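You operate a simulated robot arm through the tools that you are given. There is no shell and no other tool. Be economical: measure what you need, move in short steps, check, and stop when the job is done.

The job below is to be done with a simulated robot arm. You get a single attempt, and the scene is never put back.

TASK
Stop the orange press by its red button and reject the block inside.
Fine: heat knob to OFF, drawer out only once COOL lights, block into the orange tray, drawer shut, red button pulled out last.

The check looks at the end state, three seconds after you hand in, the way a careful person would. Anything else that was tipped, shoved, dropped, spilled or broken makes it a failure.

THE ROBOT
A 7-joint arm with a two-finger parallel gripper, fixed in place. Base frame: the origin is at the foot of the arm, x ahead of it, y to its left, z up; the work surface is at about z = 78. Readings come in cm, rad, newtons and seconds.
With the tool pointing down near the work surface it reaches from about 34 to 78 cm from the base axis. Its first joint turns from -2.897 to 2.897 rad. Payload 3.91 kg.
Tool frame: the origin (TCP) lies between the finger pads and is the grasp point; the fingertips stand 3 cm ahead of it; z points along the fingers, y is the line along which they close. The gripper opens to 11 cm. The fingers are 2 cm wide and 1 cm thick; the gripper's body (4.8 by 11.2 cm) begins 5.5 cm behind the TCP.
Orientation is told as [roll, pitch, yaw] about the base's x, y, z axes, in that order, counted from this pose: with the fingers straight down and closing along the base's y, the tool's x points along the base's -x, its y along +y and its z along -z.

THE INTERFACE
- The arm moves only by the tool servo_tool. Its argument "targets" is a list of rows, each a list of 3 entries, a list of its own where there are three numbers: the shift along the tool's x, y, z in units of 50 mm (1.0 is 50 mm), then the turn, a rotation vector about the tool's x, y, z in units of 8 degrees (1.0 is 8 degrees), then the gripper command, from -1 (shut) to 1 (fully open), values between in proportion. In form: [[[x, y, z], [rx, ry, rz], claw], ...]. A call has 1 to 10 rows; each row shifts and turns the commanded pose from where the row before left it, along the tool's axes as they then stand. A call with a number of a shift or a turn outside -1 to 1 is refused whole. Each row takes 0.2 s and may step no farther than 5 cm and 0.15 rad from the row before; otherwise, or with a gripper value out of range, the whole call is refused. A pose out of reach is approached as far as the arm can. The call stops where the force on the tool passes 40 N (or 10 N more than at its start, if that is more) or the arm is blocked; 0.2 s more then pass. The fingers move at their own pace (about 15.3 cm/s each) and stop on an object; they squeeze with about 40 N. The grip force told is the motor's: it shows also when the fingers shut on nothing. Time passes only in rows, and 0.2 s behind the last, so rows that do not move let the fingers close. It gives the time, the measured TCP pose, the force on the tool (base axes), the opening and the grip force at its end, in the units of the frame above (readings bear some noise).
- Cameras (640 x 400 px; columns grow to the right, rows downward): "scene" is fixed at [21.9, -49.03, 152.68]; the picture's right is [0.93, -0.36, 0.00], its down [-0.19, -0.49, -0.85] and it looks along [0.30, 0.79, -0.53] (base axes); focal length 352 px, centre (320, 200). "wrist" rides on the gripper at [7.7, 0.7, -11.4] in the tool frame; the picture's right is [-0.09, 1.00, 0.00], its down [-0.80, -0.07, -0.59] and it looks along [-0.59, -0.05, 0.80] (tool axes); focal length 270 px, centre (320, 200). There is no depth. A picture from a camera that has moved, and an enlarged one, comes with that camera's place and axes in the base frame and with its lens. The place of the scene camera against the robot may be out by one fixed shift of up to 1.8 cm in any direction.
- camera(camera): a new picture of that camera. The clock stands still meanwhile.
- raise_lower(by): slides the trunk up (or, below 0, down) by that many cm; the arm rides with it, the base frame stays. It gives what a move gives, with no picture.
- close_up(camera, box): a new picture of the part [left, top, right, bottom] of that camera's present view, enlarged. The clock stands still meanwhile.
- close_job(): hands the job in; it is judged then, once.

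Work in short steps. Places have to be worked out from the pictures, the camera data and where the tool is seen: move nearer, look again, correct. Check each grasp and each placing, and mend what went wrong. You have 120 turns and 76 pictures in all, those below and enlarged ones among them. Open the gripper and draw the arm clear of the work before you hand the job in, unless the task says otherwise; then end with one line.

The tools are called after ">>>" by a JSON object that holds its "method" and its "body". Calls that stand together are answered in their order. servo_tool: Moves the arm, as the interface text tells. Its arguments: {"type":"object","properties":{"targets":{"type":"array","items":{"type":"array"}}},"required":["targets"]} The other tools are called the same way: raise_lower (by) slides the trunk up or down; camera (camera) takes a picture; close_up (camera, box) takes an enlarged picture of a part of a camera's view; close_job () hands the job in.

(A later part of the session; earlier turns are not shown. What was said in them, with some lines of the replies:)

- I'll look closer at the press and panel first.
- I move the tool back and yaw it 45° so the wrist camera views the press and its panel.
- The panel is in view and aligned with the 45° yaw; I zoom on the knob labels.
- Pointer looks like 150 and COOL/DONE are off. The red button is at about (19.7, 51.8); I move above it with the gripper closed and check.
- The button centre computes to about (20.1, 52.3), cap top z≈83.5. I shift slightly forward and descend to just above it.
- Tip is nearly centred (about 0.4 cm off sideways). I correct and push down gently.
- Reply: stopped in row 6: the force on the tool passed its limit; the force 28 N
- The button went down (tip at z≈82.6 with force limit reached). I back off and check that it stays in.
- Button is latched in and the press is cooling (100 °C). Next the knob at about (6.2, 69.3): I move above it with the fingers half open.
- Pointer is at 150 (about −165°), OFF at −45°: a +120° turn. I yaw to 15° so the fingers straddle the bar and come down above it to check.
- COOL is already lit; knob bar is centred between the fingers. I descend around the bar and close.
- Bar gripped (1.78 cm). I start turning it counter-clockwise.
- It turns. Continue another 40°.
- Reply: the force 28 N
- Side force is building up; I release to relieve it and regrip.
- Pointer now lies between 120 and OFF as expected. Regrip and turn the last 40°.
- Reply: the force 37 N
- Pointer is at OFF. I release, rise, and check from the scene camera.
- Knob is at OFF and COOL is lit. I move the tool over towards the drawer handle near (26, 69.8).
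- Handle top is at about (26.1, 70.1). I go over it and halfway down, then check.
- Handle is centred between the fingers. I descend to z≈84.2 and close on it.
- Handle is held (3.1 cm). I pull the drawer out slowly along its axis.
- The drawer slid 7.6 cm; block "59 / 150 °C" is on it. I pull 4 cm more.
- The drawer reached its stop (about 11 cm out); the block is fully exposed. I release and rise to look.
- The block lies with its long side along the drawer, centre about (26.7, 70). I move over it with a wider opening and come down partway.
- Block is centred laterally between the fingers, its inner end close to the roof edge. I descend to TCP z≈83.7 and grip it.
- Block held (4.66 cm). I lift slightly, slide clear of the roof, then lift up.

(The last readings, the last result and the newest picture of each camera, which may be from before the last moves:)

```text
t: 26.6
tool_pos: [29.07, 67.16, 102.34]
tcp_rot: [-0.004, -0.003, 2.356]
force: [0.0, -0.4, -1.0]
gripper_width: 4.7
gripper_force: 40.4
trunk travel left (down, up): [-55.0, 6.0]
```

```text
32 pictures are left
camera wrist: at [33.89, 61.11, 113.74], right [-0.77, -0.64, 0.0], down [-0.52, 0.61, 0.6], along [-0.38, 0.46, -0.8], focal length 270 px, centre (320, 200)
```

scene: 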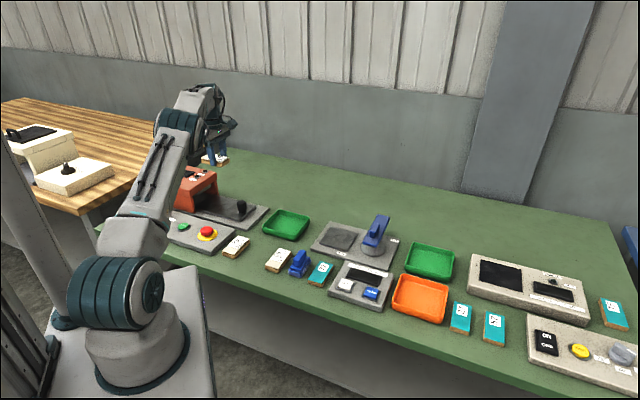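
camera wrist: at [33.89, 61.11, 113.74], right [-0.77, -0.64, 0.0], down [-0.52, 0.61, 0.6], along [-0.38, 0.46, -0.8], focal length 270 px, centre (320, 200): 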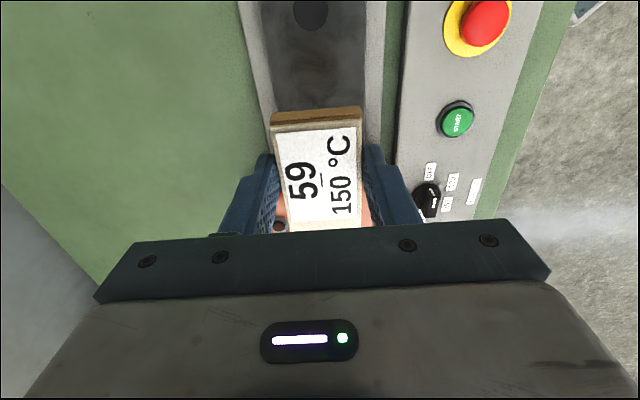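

Block is firmly held and clear. I rotate the tool to yaw 45° (tray edges lie at 45°) and travel to the orange tray at about (70.7, 3).

>>> {"method": "servo_tool", "body": {"targets": [[[0, 0, 0], [0, 0, 0.9375], -1], [[0, 0, 0], [0, 0, 0.9375], -1], [[0, 0, 0], [0, 0, 0.9375], -1], [[0, 0, 0], [0, 0, 0.9375], -1], [[0, 0, 0], [0, 0, 0.9375], -1], [[0, 0, 0], [0, 0, 0.9375], -1], [[0, 0, 0], [0, 0, 0.9375], -1], [[0, 0, 0], [0, 0, 0.9375], -1], [[0, 0, 0], [0, 0, 0.9375], -1], [[0, 0, 0], [0, 0, 0.9375], -1]]}}

>>> {"method": "servo_tool", "body": {"targets": [[[0, 0, 0], [0, 0, 0.9375], -1], [[0, 0, 0], [0, 0, 0.9375], -1], [[0.198, -0.933, 0], [0, 0, 0], -1], [[0.198, -0.933, 0], [0, 0, 0], -1], [[0.198, -0.933, 0], [0, 0, 0], -1], [[0.198, -0.933, 0], [0, 0, 0], -1], [[0.198, -0.933, 0], [0, 0, 0], -1], [[0.198, -0.933, 0], [0, 0, 0], -1], [[0.198, -0.933, 0], [0, 0, 0], -1], [[0.198, -0.933, 0], [0, 0, 0], -1]]}}

>>> {"method": "camera", "body": {"camera": "scene"}}

```text
t: 28.8
tool_pos: [29.03, 67.11, 102.11]
tcp_rot: [0.004, -0.006, 1.045]
force: [0.3, -0.3, -1.2]
gripper_width: 4.71
gripper_force: 39.8
trunk travel left (down, up): [-55.0, 6.0]
```

```text
t: 31.0
tool_pos: [50.09, 34.94, 101.95]
tcp_rot: [0.006, -0.005, 0.784]
force: [0.6, 0.5, -0.7]
gripper_width: 4.67
gripper_force: 40.3
trunk travel left (down, up): [-55.0, 6.0]
```

```text
31 pictures are left
```

scene: 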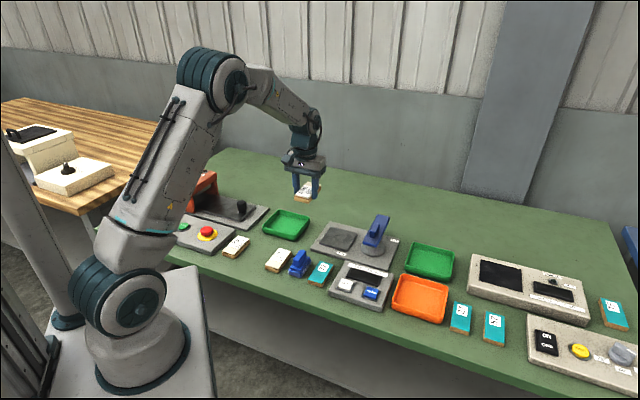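

Halfway there with the block held; I continue to above the orange tray.

>>> {"method": "servo_tool", "body": {"targets": [[[0.198, -0.933, 0], [0, 0, 0], -1], [[0.198, -0.933, 0], [0, 0, 0], -1], [[0.198, -0.933, 0], [0, 0, 0], -1], [[0.198, -0.933, 0], [0, 0, 0], -1], [[0.198, -0.933, 0], [0, 0, 0], -1], [[0.198, -0.933, 0], [0, 0, 0], -1], [[0.198, -0.933, 0], [0, 0, 0], -1], [[0.198, -0.933, 0], [0, 0, 0], -1]]}}

>>> {"method": "camera", "body": {"camera": "wrist"}}

>>> {"method": "camera", "body": {"camera": "scene"}}

```text
t: 32.8
tool_pos: [70.79, 2.77, 101.58]
tcp_rot: [0.007, -0.005, 0.784]
force: [-0.4, -0.7, -0.2]
gripper_width: 4.69
gripper_force: 39.5
trunk travel left (down, up): [-55.0, 6.0]
```

```text
30 pictures are left
camera wrist: at [64.79, -2.28, 113.06], right [-0.64, 0.77, 0.01], down [0.62, 0.51, 0.6], along [0.45, 0.39, -0.8], focal length 270 px, centre (320, 200)
```

wrist: 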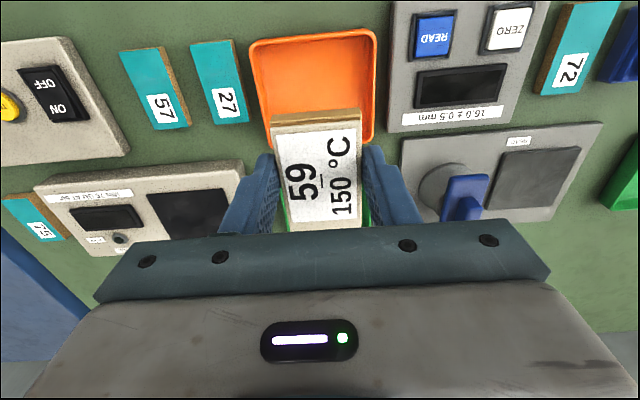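

```text
29 pictures are left
```

scene: 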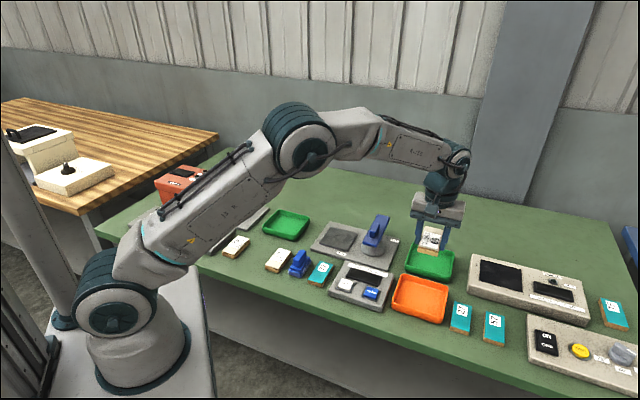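

Tray centre computes to about (71.1, 3.3); the tool is aligned. I descend toward it.

>>> {"method": "servo_tool", "body": {"targets": [[[0, 0.02, 0.78], [0, 0, 0], -1], [[0, 0, 0.78], [0, 0, 0], -1], [[0, 0, 0.78], [0, 0, 0], -1], [[0, 0, 0.78], [0, 0, 0], -1]]}}

>>> {"method": "camera", "body": {"camera": "wrist"}}

>>> {"method": "close_up", "body": {"camera": "scene", "box": [360, 210, 500, 330]}}

```text
t: 33.8
tool_pos: [70.86, 3.17, 85.77]
tcp_rot: [0.005, -0.005, 0.785]
force: [0.2, 0.1, -0.2]
gripper_width: 4.71
gripper_force: 39.7
trunk travel left (down, up): [-55.0, 6.0]
```

```text
28 pictures are left
camera wrist: at [64.85, -1.95, 97.26], right [-0.64, 0.77, 0.01], down [0.62, 0.51, 0.6], along [0.46, 0.39, -0.8], focal length 270 px, centre (320, 200)
```

wrist: 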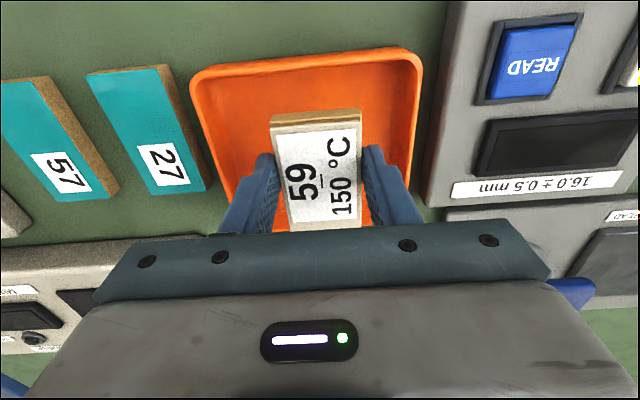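

```text
3.33 times, centred on (430, 270) of scene
camera zoom: at [21.9, -49.03, 152.68], right [0.93, -0.36, 0.0], down [-0.19, -0.49, -0.85], along [0.3, 0.79, -0.53], focal length 1173 px, centre (-47, -33)
```

zoom: 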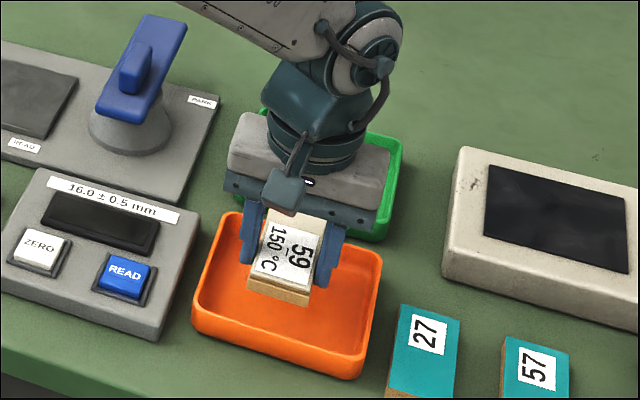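

Block is well inside the tray outline. I lower gently until contact.

>>> {"method": "servo_tool", "body": {"targets": [[[0, 0, 0.3], [0, 0, 0], -1], [[0, 0, 0.2], [0, 0, 0], -1], [[0, 0, 0.06], [0, 0, 0], -1], [[0, 0, 0.04], [0, 0, 0], -1], [[0, 0, 0.04], [0, 0, 0], -1]]}}

>>> {"method": "close_up", "body": {"camera": "scene", "box": [360, 210, 500, 330]}}

```text
t: 35.0
tool_pos: [70.73, 3.33, 82.7]
tcp_rot: [0.004, -0.007, 0.786]
force: [-0.2, -0.4, -0.8]
gripper_width: 4.65
gripper_force: 40.4
trunk travel left (down, up): [-55.0, 6.0]
```

```text
3.33 times, centred on (430, 270) of scene
camera zoom: at [21.9, -49.03, 152.68], right [0.93, -0.36, 0.0], down [-0.19, -0.49, -0.85], along [0.3, 0.79, -0.53], focal length 1173 px, centre (-47, -33)
```

zoom: 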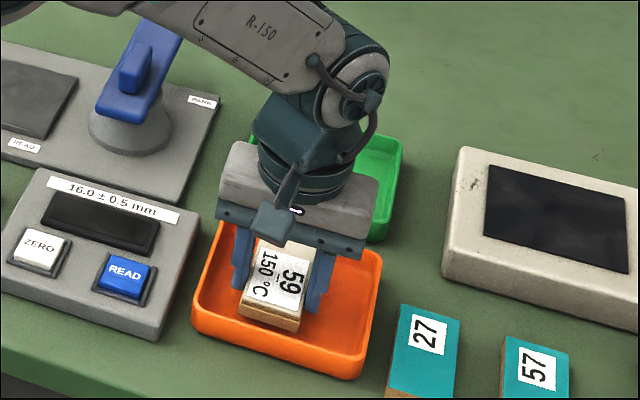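

Not yet in contact; I lower further in tiny steps.

>>> {"method": "servo_tool", "body": {"targets": [[[0, 0, 0.04], [0, 0, 0], -1], [[0, 0, 0.04], [0, 0, 0], -1], [[0, 0, 0.03], [0, 0, 0], -1]]}}

```text
t: 35.8
tool_pos: [70.71, 3.33, 82.19]
tcp_rot: [0.006, -0.006, 0.786]
force: [0.1, 0.6, 0.1]
gripper_width: 4.71
gripper_force: 40.1
trunk travel left (down, up): [-55.0, 6.0]
```

>>> {"method": "servo_tool", "body": {"targets": [[[0, 0, 0.04], [0, 0, 0], -1], [[0, 0, 0.03], [0, 0, 0], -1], [[0, 0, 0.03], [0, 0, 0], -1]]}}

>>> {"method": "close_up", "body": {"camera": "scene", "box": [390, 250, 460, 330]}}

```text
t: 36.6
tool_pos: [70.73, 3.24, 81.79]
tcp_rot: [0.003, -0.005, 0.786]
force: [0.0, -1.5, 4.0]
gripper_width: 4.69
gripper_force: 39.7
trunk travel left (down, up): [-55.0, 6.0]
```

```text
5.00 times, centred on (425, 290) of scene
camera zoom: at [21.9, -49.03, 152.68], right [0.93, -0.36, 0.0], down [-0.19, -0.49, -0.85], along [0.3, 0.79, -0.53], focal length 1759 px, centre (-205, -250)
```

zoom: 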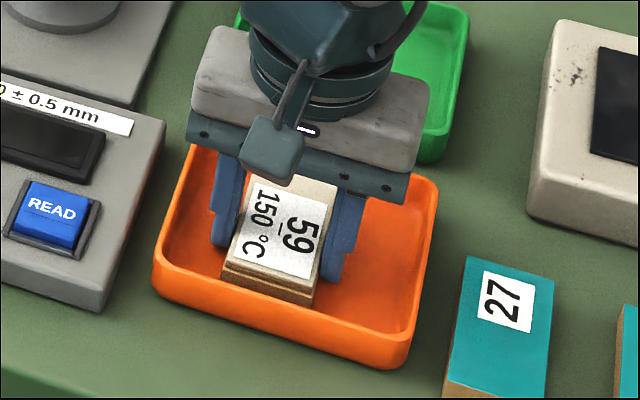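

Contact felt (4 N) and the block rests on the tray floor. I open a bit and rise.

>>> {"method": "servo_tool", "body": {"targets": [[[0, 0, 0], [0, 0, 0], 0.15], [[0, 0, 0], [0, 0, 0], 0.15], [[0, 0, -0.5], [0, 0, 0], 0.15], [[0, 0, -0.9], [0, 0, 0], 0.15], [[0, 0, -0.9], [0, 0, 0], 0.15], [[0, 0, -0.9], [0, 0, 0], 0.15], [[0, 0, -0.9], [0, 0, 0], 0.15]]}}

>>> {"method": "camera", "body": {"camera": "scene"}}

>>> {"method": "camera", "body": {"camera": "wrist"}}

```text
t: 38.2
tool_pos: [70.66, 3.02, 102.21]
tcp_rot: [0.007, -0.004, 0.785]
force: [0.1, -0.5, 0.1]
gripper_width: 6.32
gripper_force: 0.1
trunk travel left (down, up): [-55.0, 6.0]
```

```text
24 pictures are left
```

scene: 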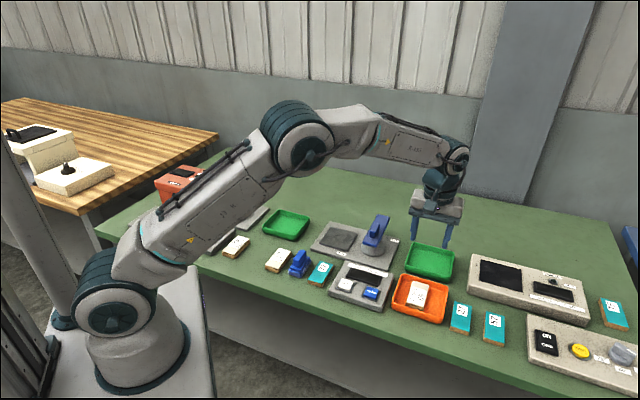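

```text
23 pictures are left
camera wrist: at [64.58, -1.97, 113.7], right [-0.64, 0.77, 0.01], down [0.62, 0.51, 0.6], along [0.45, 0.39, -0.8], focal length 270 px, centre (320, 200)
```

wrist: 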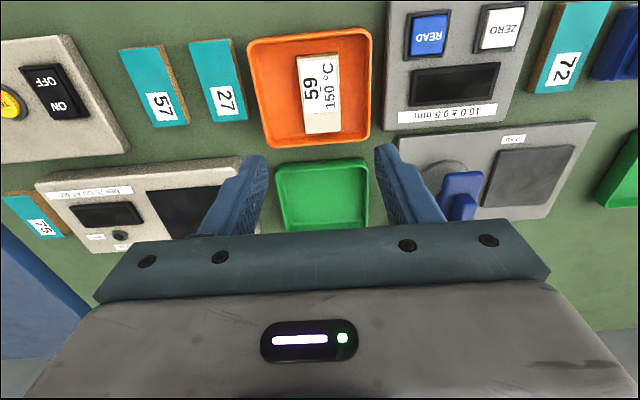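

Block "59" sits flat in the orange tray. I go back to the drawer handle at (34.2, 62.3).

>>> {"method": "servo_tool", "body": {"targets": [[[-0.214, 0.902, 0], [0, 0, 0], 0], [[-0.214, 0.902, 0], [0, 0, 0], 0], [[-0.214, 0.902, 0], [0, 0, 0], 0], [[-0.214, 0.902, 0], [0, 0, 0], 0], [[-0.214, 0.902, 0], [0, 0, 0], 0], [[-0.214, 0.902, 0], [0, 0, 0], 0], [[-0.214, 0.902, 0], [0, 0, 0], 0], [[-0.214, 0.902, 0], [0, 0, 0], 0], [[-0.214, 0.902, 0], [0, 0, 0], 0], [[-0.214, 0.902, 0], [0, 0, 0], 0]]}}

>>> {"method": "servo_tool", "body": {"targets": [[[-0.214, 0.902, 0], [0, 0, 0], 0], [[-0.214, 0.902, 0], [0, 0, 0], 0], [[-0.214, 0.902, 0], [0, 0, 0], 0], [[-0.214, 0.902, 0], [0, 0, 0], 0], [[-0.214, 0.902, 0], [0, 0, 0], 0], [[0, 0, 0], [0, 0, -0.9375], 0], [[0, 0, 0], [0, 0, -0.9375], 0], [[0, 0, 0], [0, 0, -0.9375], 0], [[0, 0, 0], [0, 0, -0.9375], 0], [[0, 0, 0], [0, 0, -0.9375], 0]]}}

>>> {"method": "servo_tool", "body": {"targets": [[[0, 0, 0], [0, 0, -0.9375], 0], [[0, 0, 0], [0, 0, -0.9375], 0], [[0, 0, 0], [0, 0, -0.9375], 0], [[0, 0, 0], [0, 0, -0.9375], 0], [[0, 0, 0], [0, 0, -0.9375], 0], [[0, 0, 0], [0, 0, -0.9375], 0], [[0, 0, 0], [0, 0, -0.9375], 0]]}}

>>> {"method": "camera", "body": {"camera": "wrist"}}

```text
t: 40.4
tool_pos: [46.48, 42.88, 102.62]
tcp_rot: [0.007, -0.002, 0.785]
force: [-0.8, -0.1, -0.8]
gripper_width: 5.52
gripper_force: 0.0
trunk travel left (down, up): [-55.0, 6.0]
```

```text
t: 42.6
tool_pos: [34.31, 62.37, 102.72]
tcp_rot: [0.001, -0.008, 1.442]
force: [-0.4, -0.2, 0.3]
gripper_width: 5.51
gripper_force: 0.0
trunk travel left (down, up): [-55.0, 6.0]
```

```text
t: 44.2
tool_pos: [34.18, 62.22, 102.76]
tcp_rot: [-0.003, -0.005, 2.357]
force: [0.4, -0.5, -0.3]
gripper_width: 5.49
gripper_force: 0.0
trunk travel left (down, up): [-55.0, 6.0]
```

```text
22 pictures are left
camera wrist: at [39.08, 56.28, 114.2], right [-0.77, -0.64, 0.0], down [-0.52, 0.61, 0.6], along [-0.38, 0.46, -0.8], focal length 270 px, centre (320, 200)
```

wrist: 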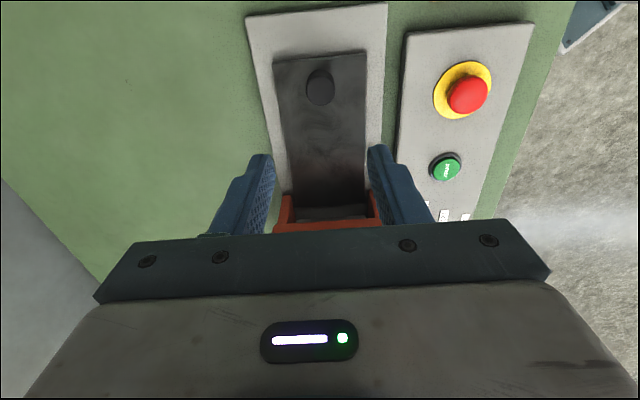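

Positioned over the handle again. I descend and grip it.

>>> {"method": "servo_tool", "body": {"targets": [[[0, 0, 0.9], [0, 0, 0], 0], [[0, 0, 0.9], [0, 0, 0], 0], [[0, 0, 0.9], [0, 0, 0], 0], [[0, 0, 0.6], [0, 0, 0], 0], [[0, 0, 0.36], [0, 0, 0], 0], [[0, 0, 0], [0, 0, 0], -1], [[0, 0, 0], [0, 0, 0], -1]]}}

>>> {"method": "close_up", "body": {"camera": "scene", "box": [145, 130, 285, 230]}}

```text
t: 45.8
tool_pos: [34.28, 62.25, 84.19]
tcp_rot: [-0.004, -0.006, 2.356]
force: [-0.3, -3.0, -4.9]
gripper_width: 3.16
gripper_force: 45.2
trunk travel left (down, up): [-55.0, 6.0]
```

```text
4.00 times, centred on (215, 180) of scene
camera zoom: at [21.9, -49.03, 152.68], right [0.93, -0.36, 0.0], down [-0.19, -0.49, -0.85], along [0.3, 0.79, -0.53], focal length 1407 px, centre (740, 280)
```

zoom: 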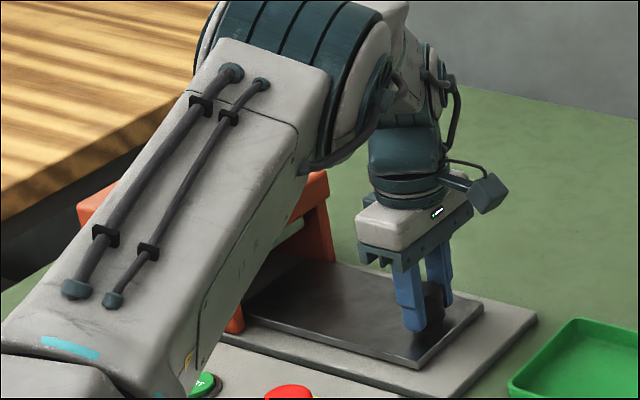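

Handle gripped. I push the drawer in by about 11.2 cm.

>>> {"method": "servo_tool", "body": {"targets": [[[-0.3, 0, -0.02], [0, 0, 0], -1], [[-0.3, 0, -0.02], [0, 0, 0], -1], [[-0.3, 0, 0], [0, 0, 0], -1], [[-0.3, 0, 0], [0, 0, 0], -1], [[-0.3, 0, 0], [0, 0, 0], -1], [[-0.3, 0, 0], [0, 0, 0], -1], [[-0.25, 0, 0], [0, 0, 0], -1], [[-0.1, 0, 0], [0, 0, 0], -1], [[-0.08, 0, 0], [0, 0, 0], -1], [[-0.05, 0, 0], [0, 0, 0], -1]]}}

>>> {"method": "close_up", "body": {"camera": "scene", "box": [145, 130, 285, 230]}}

```text
t: 48.0
tool_pos: [26.32, 70.11, 84.39]
tcp_rot: [0.005, 0.002, 2.355]
force: [2.2, -29.4, -24.6]
gripper_width: 3.16
gripper_force: 45.6
trunk travel left (down, up): [-55.0, 6.0]
```

```text
4.00 times, centred on (215, 180) of scene
camera zoom: at [21.9, -49.03, 152.68], right [0.93, -0.36, 0.0], down [-0.19, -0.49, -0.85], along [0.3, 0.79, -0.53], focal length 1407 px, centre (740, 280)
```

zoom: 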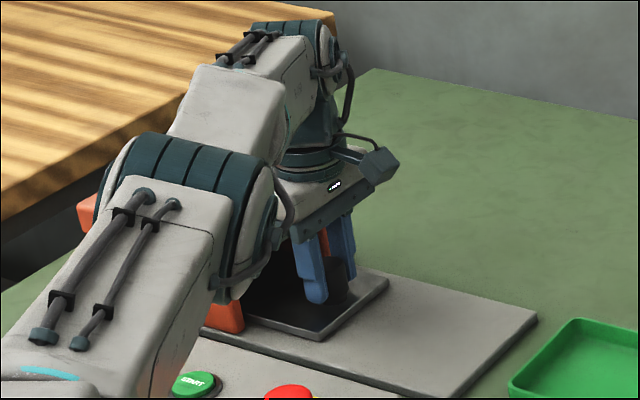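

The drawer is back at its start position and against the stop. I release and rise.

>>> {"method": "servo_tool", "body": {"targets": [[[0, 0, 0], [0, 0, 0], 0], [[0, 0, 0], [0, 0, 0], 0], [[0.05, 0, -0.6], [0, 0, 0], 0], [[0.1, 0, -0.9], [0, 0, 0], 0], [[0.3, 0, -0.9], [0, 0, 0], 0], [[0.8, 0.3, 0], [0, 0, 0], 0]]}}

>>> {"method": "close_up", "body": {"camera": "scene", "box": [145, 130, 285, 230]}}

>>> {"method": "camera", "body": {"camera": "wrist"}}

```text
t: 49.4
tool_pos: [29.55, 65.03, 96.78]
tcp_rot: [-0.006, -0.009, 2.354]
force: [0.5, 0.3, 0.2]
gripper_width: 5.51
gripper_force: 0.1
trunk travel left (down, up): [-55.0, 6.0]
```

```text
4.00 times, centred on (215, 180) of scene
camera zoom: at [21.9, -49.03, 152.68], right [0.93, -0.36, 0.0], down [-0.19, -0.49, -0.85], along [0.3, 0.79, -0.53], focal length 1407 px, centre (740, 280)
```

zoom: 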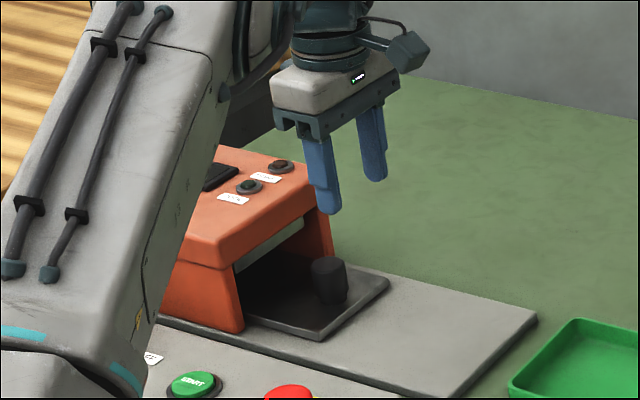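

```text
18 pictures are left
camera wrist: at [34.35, 58.92, 108.16], right [-0.77, -0.64, -0.01], down [-0.51, 0.61, 0.6], along [-0.38, 0.46, -0.8], focal length 270 px, centre (320, 200)
```

wrist: 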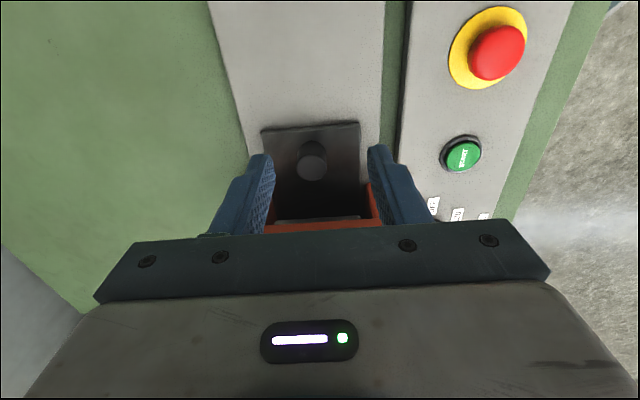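

Drawer is shut as at the start. Last: the red button at about (20.3, 52.4); I move over it with fingers open 7 cm.

>>> {"method": "servo_tool", "body": {"targets": [[[0.118, 0.7725, 0], [0, 0, 0], 0.27], [[0.118, 0.7725, 0], [0, 0, 0], 0.27], [[0.118, 0.7725, 0], [0, 0, 0], 0.27], [[0.118, 0.7725, 0], [0, 0, 0], 0.27], [[0, 0, 0.8], [0, 0, 0], 0.27]]}}

>>> {"method": "camera", "body": {"camera": "wrist"}}

>>> {"method": "close_up", "body": {"camera": "scene", "box": [145, 150, 285, 250]}}

```text
t: 50.6
tool_pos: [20.25, 52.32, 92.45]
tcp_rot: [-0.003, -0.005, 2.353]
force: [0.5, -0.3, 0.8]
gripper_width: 6.97
gripper_force: 0.1
trunk travel left (down, up): [-55.0, 6.0]
```

```text
17 pictures are left
camera wrist: at [25.05, 46.41, 103.93], right [-0.77, -0.64, 0.0], down [-0.51, 0.61, 0.6], along [-0.38, 0.46, -0.8], focal length 270 px, centre (320, 200)
```

wrist: 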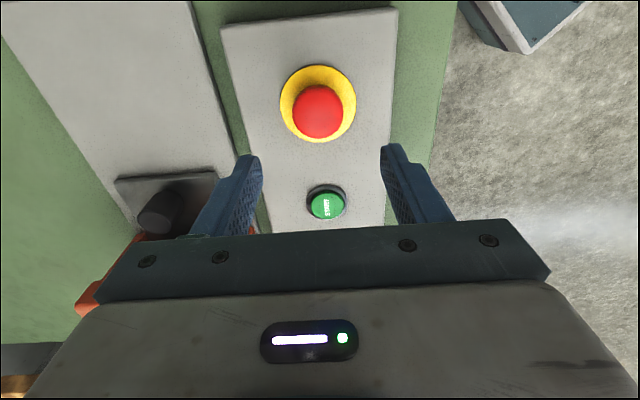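

```text
4.00 times, centred on (215, 200) of scene
camera zoom: at [21.9, -49.03, 152.68], right [0.93, -0.36, 0.0], down [-0.19, -0.49, -0.85], along [0.3, 0.79, -0.53], focal length 1407 px, centre (740, 200)
```

zoom: 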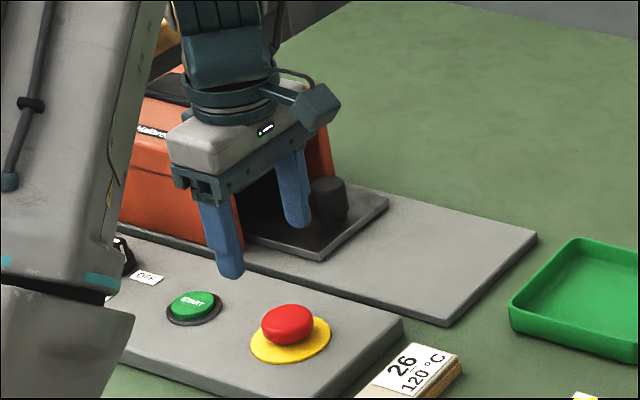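

Aligned with the button to within 0.4 cm. I correct, descend around the cap and grip it.

>>> {"method": "servo_tool", "body": {"targets": [[[0.07, 0, 0.6], [0, 0, 0], 0.27], [[0, 0, 0.6], [0, 0, 0], 0.27], [[0, 0, 0.48], [0, 0, 0], 0.27], [[0, 0, 0], [0, 0, 0], -1], [[0, 0, 0], [0, 0, 0], -1]]}}

>>> {"method": "close_up", "body": {"camera": "scene", "box": [165, 180, 235, 250]}}

```text
t: 51.8
tool_pos: [20.47, 52.27, 84.05]
tcp_rot: [-0.005, -0.006, 2.354]
force: [4.1, 6.0, -4.0]
gripper_width: 4.04
gripper_force: 45.2
trunk travel left (down, up): [-55.0, 6.0]
```

```text
5.71 times, centred on (200, 215) of scene
camera zoom: at [21.9, -49.03, 152.68], right [0.93, -0.36, 0.0], down [-0.19, -0.49, -0.85], along [0.3, 0.79, -0.53], focal length 2010 px, centre (1006, 114)
```

zoom: 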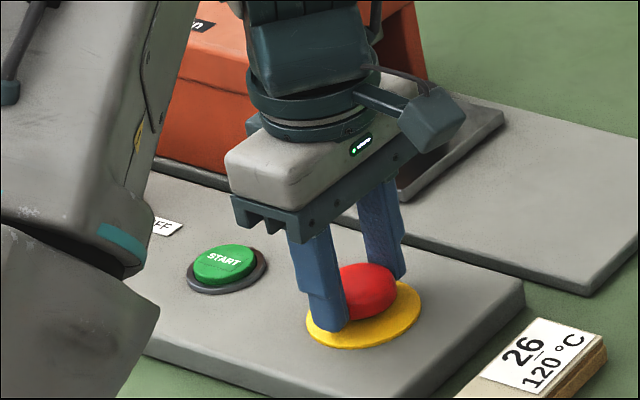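

Cap gripped (4.04 cm). I pull straight up in small steps.

>>> {"method": "servo_tool", "body": {"targets": [[[0, 0, -0.08], [0, 0, 0], -1], [[0, 0, -0.08], [0, 0, 0], -1], [[0, 0, -0.06], [0, 0, 0], -1], [[0, 0, -0.06], [0, 0, 0], -1]]}}

>>> {"method": "close_up", "body": {"camera": "scene", "box": [165, 180, 235, 250]}}

```text
t: 52.8
tool_pos: [20.62, 52.28, 85.23]
tcp_rot: [0.004, -0.001, 2.356]
force: [1.5, 4.3, -33.5]
gripper_width: 4.06
gripper_force: 45.2
trunk travel left (down, up): [-55.0, 6.0]
```

```text
5.71 times, centred on (200, 215) of scene
camera zoom: at [21.9, -49.03, 152.68], right [0.93, -0.36, 0.0], down [-0.19, -0.49, -0.85], along [0.3, 0.79, -0.53], focal length 2010 px, centre (1006, 114)
```

zoom: 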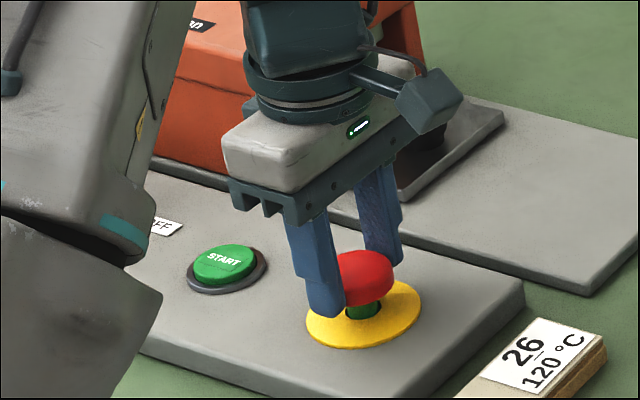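

The cap rose with the green collar showing. I release and draw up, then check it stays out.

>>> {"method": "servo_tool", "body": {"targets": [[[0, 0, 0], [0, 0, 0], 0.27], [[0, 0, 0], [0, 0, 0], 0.27], [[0, 0, -0.6], [0, 0, 0], 0.27], [[0, 0, -0.9], [0, 0, 0], 0.27], [[0, 0, -0.9], [0, 0, 0], 0.27], [[0, 0, -0.9], [0, 0, 0], 0.27]]}}

>>> {"method": "close_up", "body": {"camera": "scene", "box": [145, 150, 285, 250]}}

>>> {"method": "camera", "body": {"camera": "wrist"}}

```text
t: 54.2
tool_pos: [20.35, 52.18, 102.11]
tcp_rot: [-0.006, -0.006, 2.357]
force: [-0.4, 0.0, 0.6]
gripper_width: 6.98
gripper_force: 0.1
trunk travel left (down, up): [-55.0, 6.0]
```

```text
4.00 times, centred on (215, 200) of scene
camera zoom: at [21.9, -49.03, 152.68], right [0.93, -0.36, 0.0], down [-0.19, -0.49, -0.85], along [0.3, 0.79, -0.53], focal length 1407 px, centre (740, 200)
```

zoom: 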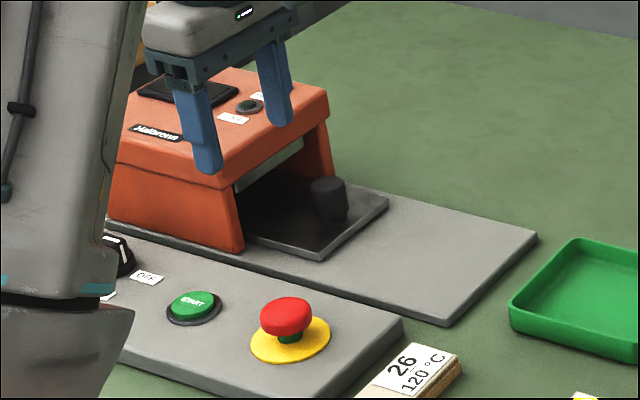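

```text
12 pictures are left
camera wrist: at [25.2, 46.23, 113.61], right [-0.77, -0.64, 0.0], down [-0.52, 0.61, 0.6], along [-0.38, 0.46, -0.8], focal length 270 px, centre (320, 200)
```

wrist: 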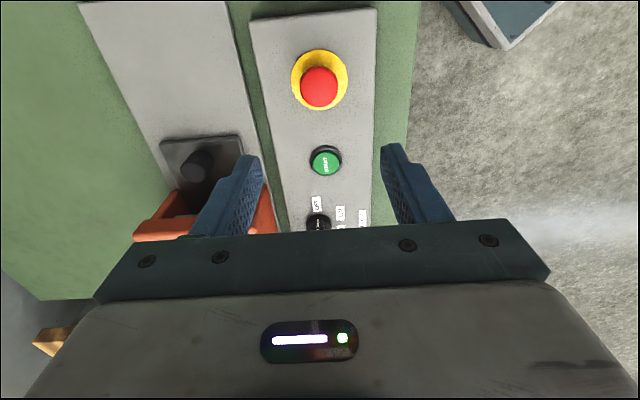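

Button is out, drawer shut, knob at OFF. I draw the arm up and clear and take a final look.

>>> {"method": "servo_tool", "body": {"targets": [[[0.5, 0, -0.8], [0, 0, 0], 1], [[0.5, 0, -0.8], [0, 0, 0], 1], [[0.8, 0, 0], [0, 0, 0], 1]]}}

>>> {"method": "camera", "body": {"camera": "scene"}}

>>> {"method": "close_up", "body": {"camera": "scene", "box": [140, 160, 220, 230]}}

```text
t: 55.0
tool_pos: [26.86, 45.73, 110.02]
tcp_rot: [-0.006, -0.005, 2.358]
force: [0.3, 0.0, 0.2]
gripper_width: 10.98
gripper_force: 0.1
trunk travel left (down, up): [-55.0, 6.0]
```

```text
11 pictures are left
```

scene: 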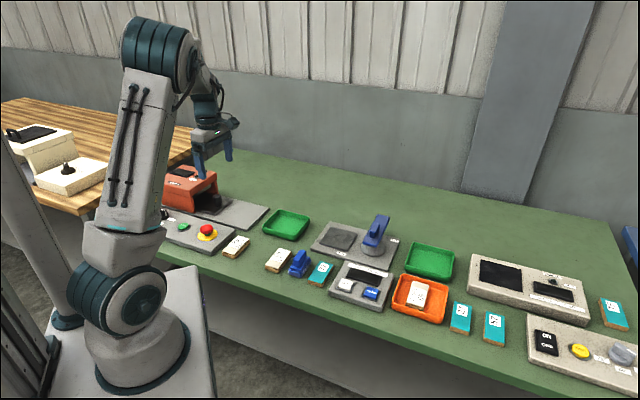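

```text
5.71 times, centred on (180, 195) of scene
camera zoom: at [21.9, -49.03, 152.68], right [0.93, -0.36, 0.0], down [-0.19, -0.49, -0.85], along [0.3, 0.79, -0.53], focal length 2010 px, centre (1120, 229)
```

zoom: 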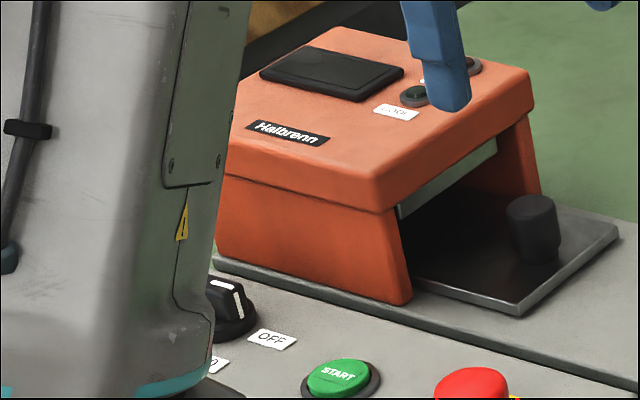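

Everything is in its end state and the rest of the table is undisturbed; I hand in.

>>> {"method": "close_job", "body": {}}

```text
The job is handed in.
```

The press is stopped and its block (59, 150 °C) is in the orange tray. The heat knob is at OFF, the drawer went out only after COOL lit and is shut again, and the red button was pulled out last.
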